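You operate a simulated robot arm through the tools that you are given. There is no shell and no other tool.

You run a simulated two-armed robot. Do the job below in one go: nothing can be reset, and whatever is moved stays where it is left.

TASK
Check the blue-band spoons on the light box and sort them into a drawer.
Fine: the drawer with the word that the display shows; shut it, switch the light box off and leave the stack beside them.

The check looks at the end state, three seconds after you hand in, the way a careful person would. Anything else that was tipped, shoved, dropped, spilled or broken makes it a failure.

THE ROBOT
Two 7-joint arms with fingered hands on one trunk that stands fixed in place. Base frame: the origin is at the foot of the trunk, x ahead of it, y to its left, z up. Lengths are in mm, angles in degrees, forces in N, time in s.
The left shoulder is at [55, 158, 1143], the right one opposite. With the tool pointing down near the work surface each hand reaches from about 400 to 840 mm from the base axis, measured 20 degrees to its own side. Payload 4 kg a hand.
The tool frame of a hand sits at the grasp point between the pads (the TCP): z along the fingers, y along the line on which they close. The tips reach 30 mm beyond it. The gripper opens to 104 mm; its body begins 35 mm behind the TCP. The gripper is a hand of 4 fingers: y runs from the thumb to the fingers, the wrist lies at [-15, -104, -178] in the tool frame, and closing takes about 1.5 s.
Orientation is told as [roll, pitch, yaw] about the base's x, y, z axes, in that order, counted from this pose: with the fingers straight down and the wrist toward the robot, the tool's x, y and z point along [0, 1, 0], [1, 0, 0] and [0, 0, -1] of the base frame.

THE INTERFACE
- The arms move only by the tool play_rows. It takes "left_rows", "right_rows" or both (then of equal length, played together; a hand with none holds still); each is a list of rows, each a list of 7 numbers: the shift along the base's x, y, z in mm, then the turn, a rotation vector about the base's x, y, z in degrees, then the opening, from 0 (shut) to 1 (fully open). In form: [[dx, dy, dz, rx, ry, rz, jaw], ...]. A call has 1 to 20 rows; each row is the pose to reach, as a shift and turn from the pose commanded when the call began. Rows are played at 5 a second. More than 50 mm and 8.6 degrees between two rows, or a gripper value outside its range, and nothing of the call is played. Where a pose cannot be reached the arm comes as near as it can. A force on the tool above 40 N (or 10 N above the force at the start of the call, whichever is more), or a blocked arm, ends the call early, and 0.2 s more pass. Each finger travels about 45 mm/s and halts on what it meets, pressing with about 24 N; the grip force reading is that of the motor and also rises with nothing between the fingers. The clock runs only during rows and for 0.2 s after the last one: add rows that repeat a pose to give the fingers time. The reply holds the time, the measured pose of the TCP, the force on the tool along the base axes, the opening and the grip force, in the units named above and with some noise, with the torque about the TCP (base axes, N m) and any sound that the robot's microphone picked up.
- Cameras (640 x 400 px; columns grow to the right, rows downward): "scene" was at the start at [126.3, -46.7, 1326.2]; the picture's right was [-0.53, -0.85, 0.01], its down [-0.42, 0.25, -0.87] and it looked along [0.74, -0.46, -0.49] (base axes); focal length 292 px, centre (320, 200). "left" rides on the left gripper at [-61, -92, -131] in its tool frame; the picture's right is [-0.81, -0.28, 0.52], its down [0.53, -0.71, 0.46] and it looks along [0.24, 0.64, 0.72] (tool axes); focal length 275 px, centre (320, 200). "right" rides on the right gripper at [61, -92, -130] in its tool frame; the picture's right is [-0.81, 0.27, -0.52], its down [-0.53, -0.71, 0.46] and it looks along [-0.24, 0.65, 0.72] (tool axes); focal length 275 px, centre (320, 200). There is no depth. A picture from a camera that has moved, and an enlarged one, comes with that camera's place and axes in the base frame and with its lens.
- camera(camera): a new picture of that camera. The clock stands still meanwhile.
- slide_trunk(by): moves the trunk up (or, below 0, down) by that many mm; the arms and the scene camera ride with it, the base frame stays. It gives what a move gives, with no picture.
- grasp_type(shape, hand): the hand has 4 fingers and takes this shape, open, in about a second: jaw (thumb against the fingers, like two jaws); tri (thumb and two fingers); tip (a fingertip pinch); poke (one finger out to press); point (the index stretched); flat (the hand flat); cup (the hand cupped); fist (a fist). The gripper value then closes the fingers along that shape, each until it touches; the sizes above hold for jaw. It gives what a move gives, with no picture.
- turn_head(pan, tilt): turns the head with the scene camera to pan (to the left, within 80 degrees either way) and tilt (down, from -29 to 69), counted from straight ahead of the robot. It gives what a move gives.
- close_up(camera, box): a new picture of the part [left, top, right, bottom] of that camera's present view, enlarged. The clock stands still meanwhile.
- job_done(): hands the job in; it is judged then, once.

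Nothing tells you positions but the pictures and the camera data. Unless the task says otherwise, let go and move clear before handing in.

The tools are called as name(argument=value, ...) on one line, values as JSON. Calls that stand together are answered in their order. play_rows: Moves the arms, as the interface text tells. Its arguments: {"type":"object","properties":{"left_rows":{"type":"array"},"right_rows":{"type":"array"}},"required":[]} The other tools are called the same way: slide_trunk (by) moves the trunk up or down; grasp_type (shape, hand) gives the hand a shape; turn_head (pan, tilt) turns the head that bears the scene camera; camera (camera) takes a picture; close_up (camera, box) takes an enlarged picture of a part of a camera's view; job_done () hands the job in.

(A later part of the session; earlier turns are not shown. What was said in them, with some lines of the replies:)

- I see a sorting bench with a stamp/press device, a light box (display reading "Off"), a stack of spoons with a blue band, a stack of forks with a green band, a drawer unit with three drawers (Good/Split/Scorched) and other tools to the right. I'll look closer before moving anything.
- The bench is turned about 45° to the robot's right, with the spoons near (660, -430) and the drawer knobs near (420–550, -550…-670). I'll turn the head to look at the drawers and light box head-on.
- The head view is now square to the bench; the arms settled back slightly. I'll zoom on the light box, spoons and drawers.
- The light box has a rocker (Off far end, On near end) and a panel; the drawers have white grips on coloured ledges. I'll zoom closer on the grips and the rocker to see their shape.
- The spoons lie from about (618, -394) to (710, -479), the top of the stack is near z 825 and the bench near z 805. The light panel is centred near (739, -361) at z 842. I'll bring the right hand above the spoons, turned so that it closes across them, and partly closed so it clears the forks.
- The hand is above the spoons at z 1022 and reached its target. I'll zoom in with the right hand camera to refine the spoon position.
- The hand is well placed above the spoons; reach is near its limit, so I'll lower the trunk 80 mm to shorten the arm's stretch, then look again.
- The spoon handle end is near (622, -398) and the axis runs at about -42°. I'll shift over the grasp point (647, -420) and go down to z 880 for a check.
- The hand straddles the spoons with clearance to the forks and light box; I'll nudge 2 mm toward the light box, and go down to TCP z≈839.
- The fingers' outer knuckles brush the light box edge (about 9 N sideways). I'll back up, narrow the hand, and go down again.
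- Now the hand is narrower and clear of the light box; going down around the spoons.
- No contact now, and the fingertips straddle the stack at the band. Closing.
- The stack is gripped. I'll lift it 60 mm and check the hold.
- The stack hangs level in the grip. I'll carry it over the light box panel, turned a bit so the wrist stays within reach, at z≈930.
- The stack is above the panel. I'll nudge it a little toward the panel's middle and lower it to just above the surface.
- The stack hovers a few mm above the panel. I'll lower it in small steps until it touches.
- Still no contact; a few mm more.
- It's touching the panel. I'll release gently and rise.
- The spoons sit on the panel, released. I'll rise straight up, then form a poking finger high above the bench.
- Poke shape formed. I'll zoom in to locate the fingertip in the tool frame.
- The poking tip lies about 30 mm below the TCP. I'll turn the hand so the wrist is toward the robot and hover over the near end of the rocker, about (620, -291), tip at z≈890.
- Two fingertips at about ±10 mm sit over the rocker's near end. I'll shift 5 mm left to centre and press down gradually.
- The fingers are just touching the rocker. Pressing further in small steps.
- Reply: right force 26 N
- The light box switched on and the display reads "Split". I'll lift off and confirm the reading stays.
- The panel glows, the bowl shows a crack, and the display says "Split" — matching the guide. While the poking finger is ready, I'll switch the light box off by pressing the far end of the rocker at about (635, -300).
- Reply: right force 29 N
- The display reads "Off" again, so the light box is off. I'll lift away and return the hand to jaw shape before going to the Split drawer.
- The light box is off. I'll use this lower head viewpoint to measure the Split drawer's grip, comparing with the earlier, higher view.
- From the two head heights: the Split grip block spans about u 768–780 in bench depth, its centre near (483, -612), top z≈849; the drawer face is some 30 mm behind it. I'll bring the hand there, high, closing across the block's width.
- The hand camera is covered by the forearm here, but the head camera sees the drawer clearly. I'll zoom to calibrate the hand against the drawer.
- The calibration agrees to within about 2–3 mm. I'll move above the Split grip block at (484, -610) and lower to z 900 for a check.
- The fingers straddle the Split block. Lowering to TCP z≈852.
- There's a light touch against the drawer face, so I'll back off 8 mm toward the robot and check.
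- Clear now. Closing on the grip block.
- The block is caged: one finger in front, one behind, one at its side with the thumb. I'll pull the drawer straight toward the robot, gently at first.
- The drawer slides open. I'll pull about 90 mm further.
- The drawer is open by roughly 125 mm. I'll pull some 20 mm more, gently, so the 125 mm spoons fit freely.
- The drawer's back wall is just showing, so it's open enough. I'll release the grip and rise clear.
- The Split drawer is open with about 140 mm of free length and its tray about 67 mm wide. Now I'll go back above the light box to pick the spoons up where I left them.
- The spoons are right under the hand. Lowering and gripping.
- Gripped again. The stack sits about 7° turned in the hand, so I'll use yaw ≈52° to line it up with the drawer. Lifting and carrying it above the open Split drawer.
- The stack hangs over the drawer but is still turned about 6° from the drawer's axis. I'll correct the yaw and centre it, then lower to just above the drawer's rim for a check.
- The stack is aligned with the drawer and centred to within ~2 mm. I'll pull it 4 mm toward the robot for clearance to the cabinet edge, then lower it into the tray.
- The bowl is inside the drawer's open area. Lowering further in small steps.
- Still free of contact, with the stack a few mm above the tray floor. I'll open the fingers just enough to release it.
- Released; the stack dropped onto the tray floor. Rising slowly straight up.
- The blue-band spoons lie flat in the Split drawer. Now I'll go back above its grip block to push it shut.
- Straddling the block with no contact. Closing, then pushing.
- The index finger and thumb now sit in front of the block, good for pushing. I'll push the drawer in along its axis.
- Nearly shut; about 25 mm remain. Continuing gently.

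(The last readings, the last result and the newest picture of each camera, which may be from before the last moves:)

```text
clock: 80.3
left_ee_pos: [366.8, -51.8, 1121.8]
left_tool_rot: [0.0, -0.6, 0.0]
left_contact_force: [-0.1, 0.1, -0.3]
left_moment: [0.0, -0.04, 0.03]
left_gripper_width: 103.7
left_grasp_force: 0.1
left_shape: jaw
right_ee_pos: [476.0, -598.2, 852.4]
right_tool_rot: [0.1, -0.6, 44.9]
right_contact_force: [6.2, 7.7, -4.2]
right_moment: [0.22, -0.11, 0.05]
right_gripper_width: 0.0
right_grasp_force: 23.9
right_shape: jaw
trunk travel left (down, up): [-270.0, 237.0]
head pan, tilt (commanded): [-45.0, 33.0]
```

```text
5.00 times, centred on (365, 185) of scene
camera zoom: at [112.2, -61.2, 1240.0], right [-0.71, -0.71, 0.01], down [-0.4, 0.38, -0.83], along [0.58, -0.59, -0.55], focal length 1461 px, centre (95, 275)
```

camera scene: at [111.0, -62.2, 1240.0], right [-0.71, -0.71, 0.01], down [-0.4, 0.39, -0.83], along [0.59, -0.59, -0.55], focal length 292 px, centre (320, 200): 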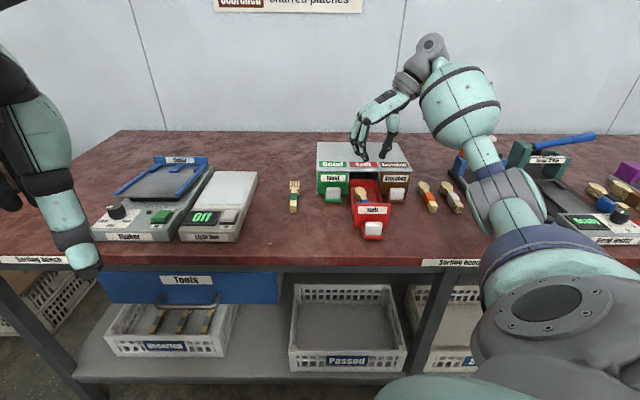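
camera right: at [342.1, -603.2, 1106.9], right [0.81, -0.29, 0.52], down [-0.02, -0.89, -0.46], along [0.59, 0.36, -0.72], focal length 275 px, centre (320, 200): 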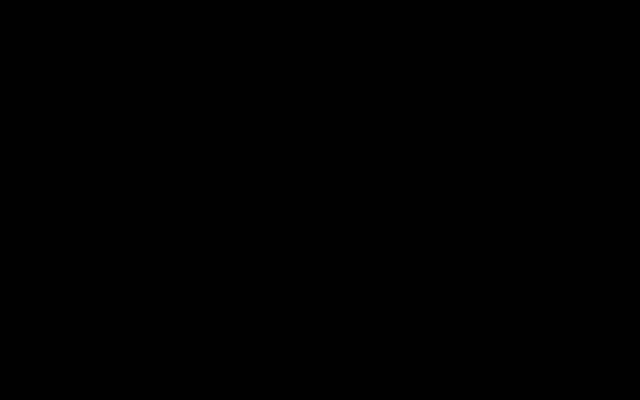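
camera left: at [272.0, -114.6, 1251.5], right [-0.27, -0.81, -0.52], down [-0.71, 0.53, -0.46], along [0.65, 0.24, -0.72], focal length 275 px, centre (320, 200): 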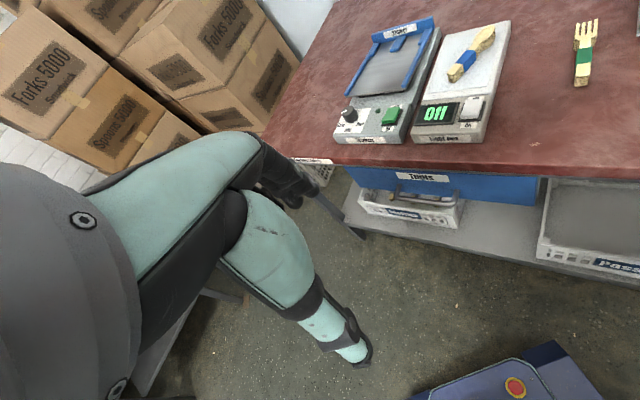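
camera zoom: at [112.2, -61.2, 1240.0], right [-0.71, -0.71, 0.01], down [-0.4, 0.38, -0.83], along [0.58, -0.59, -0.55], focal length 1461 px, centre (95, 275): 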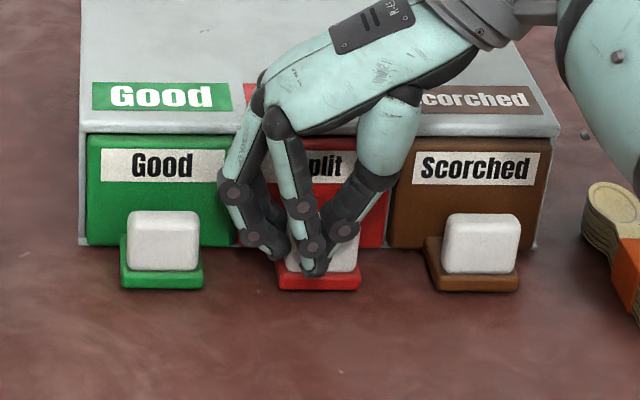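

The Split ledge is now level with its neighbours. A last small push to confirm it's fully home.

play_rows(right_rows=[[1.5, -1.5, 0, 0, 0, 0, 0], [3, -3, 0, 0, 0, 0, 0], [4.5, -4.5, 0, 0, 0, 0, 0], [6, -6, 0, 0, 0, 0, 0], [6, -6, 0, 0, 0, 0, 0]])

close_up(camera="scene", box=[310, 145, 420, 225])

```text
clock: 81.5
left_ee_pos: [364.5, -50.2, 1122.4]
left_tool_rot: [-0.1, -0.6, -0.1]
left_contact_force: [-0.4, -0.1, 0.5]
left_moment: [0.0, 0.03, 0.02]
left_gripper_width: 104.0
left_grasp_force: 0.1
left_shape: jaw
right_ee_pos: [479.8, -602.2, 852.9]
right_tool_rot: [0.3, -0.4, 45.3]
right_contact_force: [-14.5, 27.9, -9.5]
right_moment: [0.62, 0.3, 0.11]
right_gripper_width: 0.0
right_grasp_force: 23.8
right_shape: jaw
trunk travel left (down, up): [-270.0, 237.0]
head pan, tilt (commanded): [-45.0, 33.0]
```

```text
5.00 times, centred on (365, 185) of scene
camera zoom: at [109.7, -59.3, 1240.3], right [-0.71, -0.71, 0.01], down [-0.4, 0.38, -0.83], along [0.59, -0.59, -0.55], focal length 1461 px, centre (95, 275)
```

zoom: 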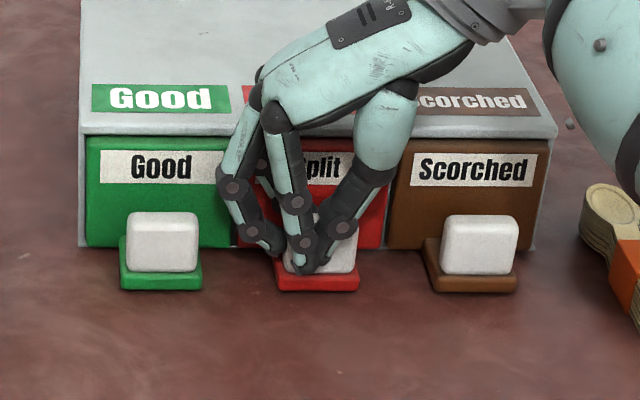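

The drawer hit its stop (about 30 N). I'll relieve the push slightly, open the fingers and rise.

play_rows(right_rows=[[-2, 2, 0, 0, 0, 0, 0], [-3, 3, 0, 0, 0, 0, 0.1], [-3, 3, 0, 0, 0, 0, 0.2], [-3, 3, 0, 0, 0, 0, 0.3], [-3, 3, 0, 0, 0, 0, 0.4], [-3, 3, 0, 0, 0, 0, 0.5], [-3, 3, 0, 0, 0, 0, 0.54], [-3, 3, 0, 0, 0, 0, 0.54]])

close_up(camera="scene", box=[310, 145, 420, 225])

```text
clock: 83.3
left_ee_pos: [365.7, -51.7, 1121.7]
left_tool_rot: [0.1, -0.7, 0.0]
left_contact_force: [0.3, -0.1, 0.2]
left_moment: [0.0, 0.02, 0.01]
left_gripper_width: 103.8
left_grasp_force: 0.0
left_shape: jaw
right_ee_pos: [478.7, -602.4, 851.1]
right_tool_rot: [0.0, -0.6, 45.0]
right_contact_force: [-0.2, 0.0, 0.0]
right_moment: [0.0, 0.02, -0.01]
right_gripper_width: 55.6
right_grasp_force: 0.1
right_shape: jaw
trunk travel left (down, up): [-270.0, 237.0]
head pan, tilt (commanded): [-45.0, 33.0]
```

```text
5.00 times, centred on (365, 185) of scene
camera zoom: at [111.0, -61.8, 1240.1], right [-0.71, -0.71, 0.01], down [-0.4, 0.39, -0.83], along [0.59, -0.59, -0.55], focal length 1461 px, centre (95, 275)
```

zoom: 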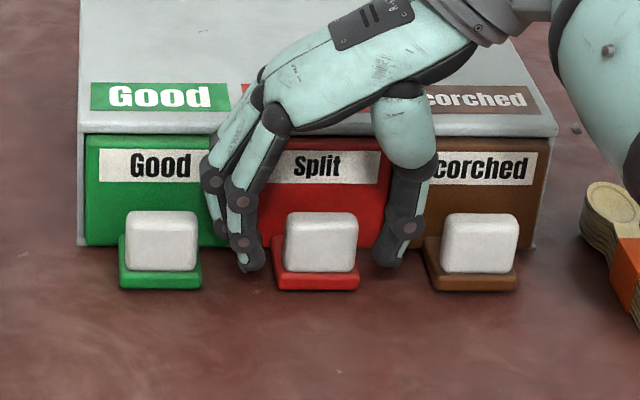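

The drawer stays shut and nothing touches the hand. Rising and moving clear.

play_rows(right_rows=[[0, 0, 8, 0, 0, 0, 0.54], [0, 0, 20, 0, 0, 0, 0.54], [0, 0, 40, 0, 0, 0, 0.54], [0, 0, 70, 0, 0, 0, 0.54], [0, 0, 105, 0, 0, 0, 0.54], [-15, 15, 140, 0, 0, 0, 0.54], [-45, 45, 165, 0, 0, 0, 0.54], [-75, 75, 180, 0, 0, 0, 0.54], [-105, 105, 190, 0, 0, -5, 0.54], [-130, 130, 200, 0, 0, -10, 0.54], [-130, 130, 200, 0, 0, -10, 0.54]])

camera(camera="scene")

close_up(camera="scene", box=[310, 145, 420, 225])

close_up(camera="scene", box=[80, 140, 310, 260])

```text
clock: 85.7
left_ee_pos: [366.2, -53.3, 1122.3]
left_tool_rot: [0.0, -0.8, -0.1]
left_contact_force: [-0.4, -0.4, 0.5]
left_moment: [-0.02, 0.02, 0.0]
left_gripper_width: 103.8
left_grasp_force: 0.0
left_shape: jaw
right_ee_pos: [348.7, -472.1, 1051.3]
right_tool_rot: [0.1, -0.6, 34.9]
right_contact_force: [0.3, 0.4, 0.3]
right_moment: [0.02, -0.02, 0.0]
right_gripper_width: 55.8
right_grasp_force: 0.0
right_shape: jaw
trunk travel left (down, up): [-270.0, 237.0]
head pan, tilt (commanded): [-45.0, 33.0]
```

```text
taken
camera scene: at [111.5, -62.2, 1240.0], right [-0.71, -0.71, 0.01], down [-0.4, 0.39, -0.83], along [0.59, -0.59, -0.55], focal length 292 px, centre (320, 200)
```

scene: 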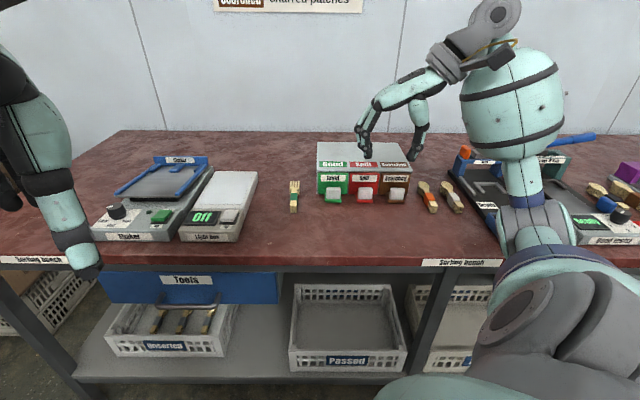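

```text
5.00 times, centred on (365, 185) of scene
camera zoom: at [111.5, -62.2, 1240.0], right [-0.71, -0.71, 0.01], down [-0.4, 0.39, -0.83], along [0.59, -0.59, -0.55], focal length 1461 px, centre (95, 275)
```

zoom: 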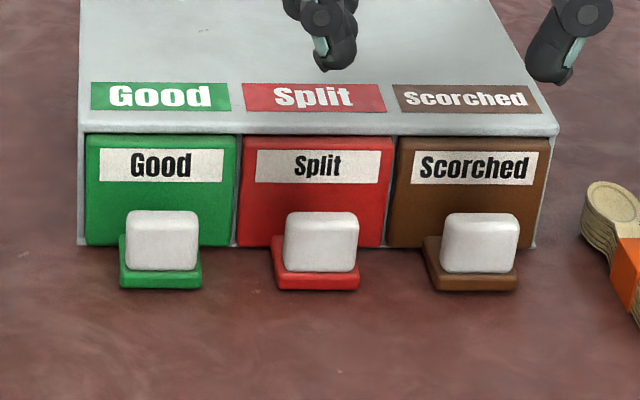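

```text
2.78 times, centred on (195, 200) of scene
camera zoom: at [111.5, -62.2, 1240.0], right [-0.71, -0.71, 0.01], down [-0.4, 0.39, -0.83], along [0.59, -0.59, -0.55], focal length 813 px, centre (668, 200)
```

zoom: 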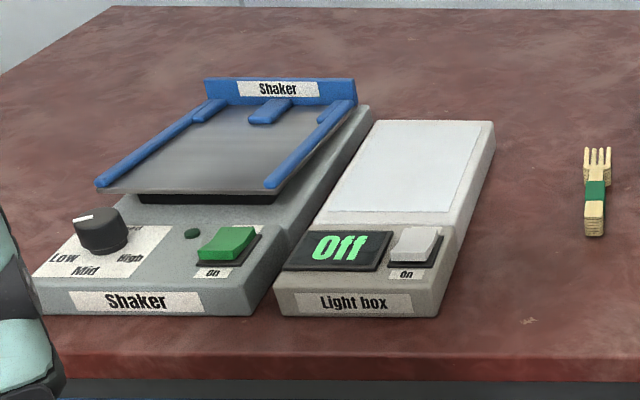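

The Split drawer is flush with its neighbours, the light box reads "Off" and the fork stack is untouched. I'll check the right side of the bench, where the elbow passed, before handing in.

turn_head(pan=-62, tilt=30)

camera(camera="scene")

```text
clock: 86.5
left_ee_pos: [365.8, -53.6, 1121.7]
left_tool_rot: [0.0, -0.8, -0.1]
left_contact_force: [0.5, -0.1, -0.2]
left_moment: [0.0, 0.0, 0.02]
left_gripper_width: 103.7
left_grasp_force: 0.1
left_shape: jaw
right_ee_pos: [348.0, -471.7, 1051.5]
right_tool_rot: [0.1, -0.5, 34.9]
right_contact_force: [1.0, 0.5, 0.1]
right_moment: [-0.02, -0.03, -0.04]
right_gripper_width: 55.9
right_grasp_force: 0.1
right_shape: jaw
trunk travel left (down, up): [-270.0, 237.0]
head pan, tilt (commanded): [-62.0, 30.0]
```

```text
taken
camera scene: at [90.3, -78.6, 1245.1], right [-0.88, -0.47, 0.01], down [-0.25, 0.44, -0.86], along [0.4, -0.76, -0.51], focal length 292 px, centre (320, 200)
```

scene: 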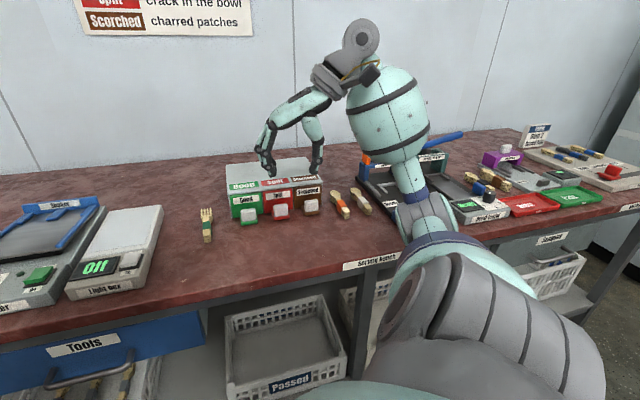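

The arm hides the depth gauge; I'll bring the right hand back to about its starting pose and look again.

play_rows(right_rows=[[-8, 8, 15, 0, 0, -6, 0.54], [-16, 16, 30, 0, 0, -12, 0.6], [-24, 24, 45, 0, 0, -18, 0.7], [-32, 32, 60, 0, 0, -24, 0.8], [-40, 40, 70, 0, 0, -30, 0.9], [-48, 45, 75, 0, 0, -35, 1], [-48, 45, 75, 0, 0, -35, 1]])

camera(camera="scene")

```text
clock: 88.1
left_ee_pos: [366.4, -53.5, 1122.2]
left_tool_rot: [0.0, -0.7, 0.0]
left_contact_force: [-0.3, 0.3, -0.2]
left_moment: [-0.01, 0.01, 0.01]
left_gripper_width: 103.9
left_grasp_force: 0.0
left_shape: jaw
right_ee_pos: [300.0, -425.7, 1126.7]
right_tool_rot: [0.0, -0.8, -0.1]
right_contact_force: [0.0, -0.1, 0.6]
right_moment: [0.01, 0.0, -0.02]
right_gripper_width: 103.8
right_grasp_force: 0.1
right_shape: jaw
trunk travel left (down, up): [-270.0, 237.0]
head pan, tilt (commanded): [-62.0, 30.0]
```

```text
taken
camera scene: at [90.6, -78.9, 1245.0], right [-0.88, -0.47, 0.01], down [-0.25, 0.44, -0.86], along [0.4, -0.76, -0.51], focal length 292 px, centre (320, 200)
```

scene: 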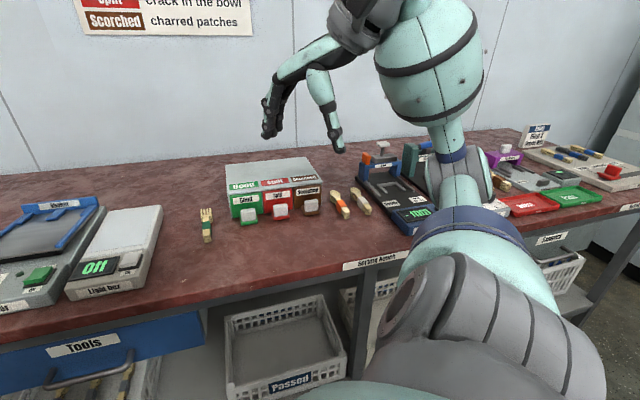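

I'll raise the trunk back to its starting height and compare with the first view.

slide_trunk(by=80)

turn_head(pan=-45, tilt=33)

camera(camera="scene")

close_up(camera="scene", box=[380, 150, 640, 312])

close_up(camera="scene", box=[100, 160, 420, 280])

```text
clock: 89.3
left_ee_pos: [365.8, -52.8, 1200.7]
left_tool_rot: [0.1, -0.7, 0.0]
left_contact_force: [-0.2, 0.2, -0.4]
left_moment: [0.01, -0.01, 0.06]
left_gripper_width: 104.1
left_grasp_force: 0.1
left_shape: jaw
right_ee_pos: [300.9, -426.9, 1206.9]
right_tool_rot: [0.2, -1.0, 0.0]
right_contact_force: [0.0, 0.9, -0.2]
right_moment: [-0.02, 0.02, 0.01]
right_gripper_width: 103.8
right_grasp_force: 0.1
right_shape: jaw
trunk travel left (down, up): [-350.0, 157.0]
head pan, tilt (commanded): [-62.0, 30.0]
```

```text
clock: 90.1
left_ee_pos: [365.6, -52.9, 1200.9]
left_tool_rot: [0.0, -0.7, 0.0]
left_contact_force: [0.1, -0.2, -0.6]
left_moment: [0.02, -0.02, -0.03]
left_gripper_width: 104.0
left_grasp_force: 0.0
left_shape: jaw
right_ee_pos: [300.9, -425.6, 1205.9]
right_tool_rot: [0.3, -0.9, 0.0]
right_contact_force: [-0.4, -1.0, -0.5]
right_moment: [0.01, -0.01, 0.03]
right_gripper_width: 103.6
right_grasp_force: 0.1
right_shape: jaw
trunk travel left (down, up): [-350.0, 157.0]
head pan, tilt (commanded): [-45.0, 33.0]
```

```text
taken
camera scene: at [111.9, -61.8, 1319.3], right [-0.71, -0.71, 0.01], down [-0.4, 0.39, -0.83], along [0.59, -0.59, -0.55], focal length 292 px, centre (320, 200)
```

scene: 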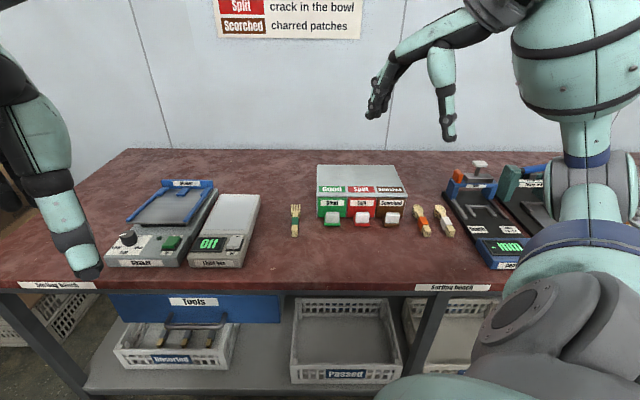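

```text
2.46 times, centred on (510, 231) of scene
camera zoom: at [111.9, -61.8, 1319.3], right [-0.71, -0.71, 0.01], down [-0.4, 0.39, -0.83], along [0.59, -0.59, -0.55], focal length 719 px, centre (-148, 124)
```

zoom: 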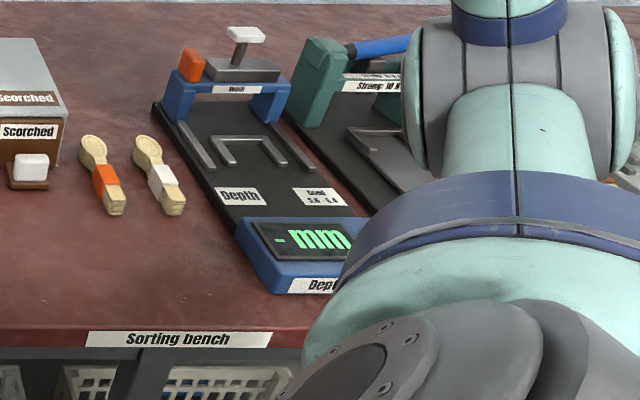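

```text
2.00 times, centred on (260, 220) of scene
camera zoom: at [111.9, -61.8, 1319.3], right [-0.71, -0.71, 0.01], down [-0.4, 0.39, -0.83], along [0.59, -0.59, -0.55], focal length 584 px, centre (440, 160)
```

zoom: 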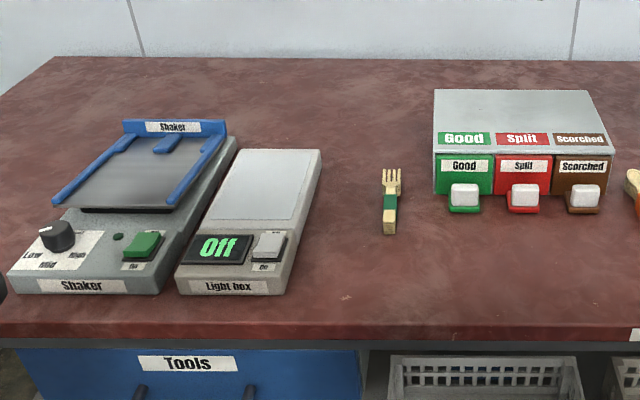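

Everything matches the opening view: depth gauge, other stacks and forks are unmoved. One last comparison of the drawers with the first picture.

close_up(camera="scene", box=[295, 155, 425, 236])

close_up(camera="scene", box=[175, 180, 315, 268])

```text
4.92 times, centred on (360, 196) of scene
camera zoom: at [111.9, -61.8, 1319.3], right [-0.71, -0.71, 0.01], down [-0.4, 0.39, -0.83], along [0.59, -0.59, -0.55], focal length 1439 px, centre (123, 222)
```

zoom: 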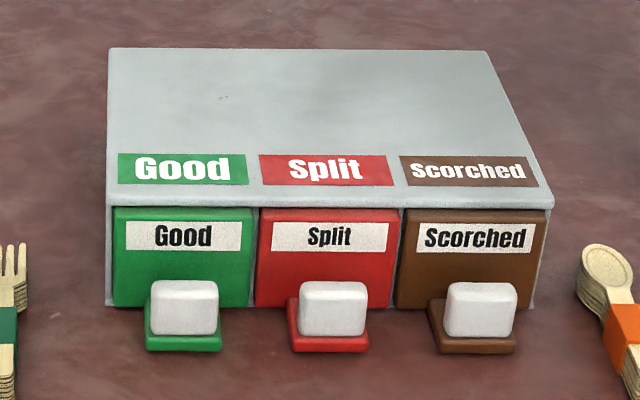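

```text
4.55 times, centred on (245, 224) of scene
camera zoom: at [111.9, -61.8, 1319.3], right [-0.71, -0.71, 0.01], down [-0.4, 0.39, -0.83], along [0.59, -0.59, -0.55], focal length 1328 px, centre (661, 91)
```

zoom: 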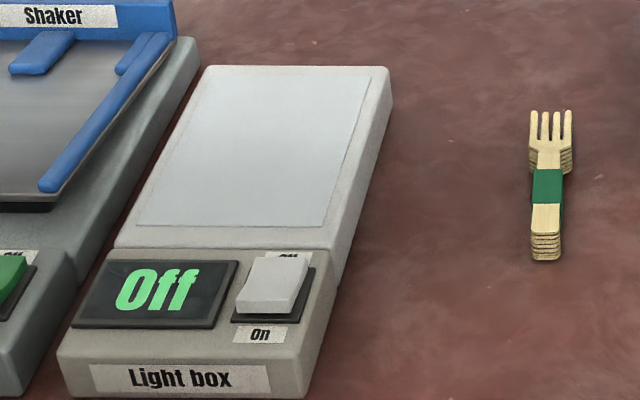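

The drawer is shut exactly as in the first picture with the spoons inside it. The light box is off, the forks haven't moved, and both hands are clear, so I'm handing in.

job_done()

```text
The job is handed in.
```

The job is handed in. I checked the blue-band spoons on the light box: the display read "Split" and a crack showed in the bowl.

- **Spoons:** they lie in the Split drawer, which is shut and flush with its neighbours.
- **Light box:** it is switched off and its display reads "Off".
- **Fork stack:** I left the green-band forks beside them untouched.
- **Everything else:** in a final comparison with the opening pictures, what I could see on the bench looked unmoved. The arm partly hid the bend tester, so I couldn't check all of it.

While I was first reaching for the spoons, the fingers brushed the edge of the light box with about 9 N of sideways force. I backed off, and the light box did not shift as far as I can see.
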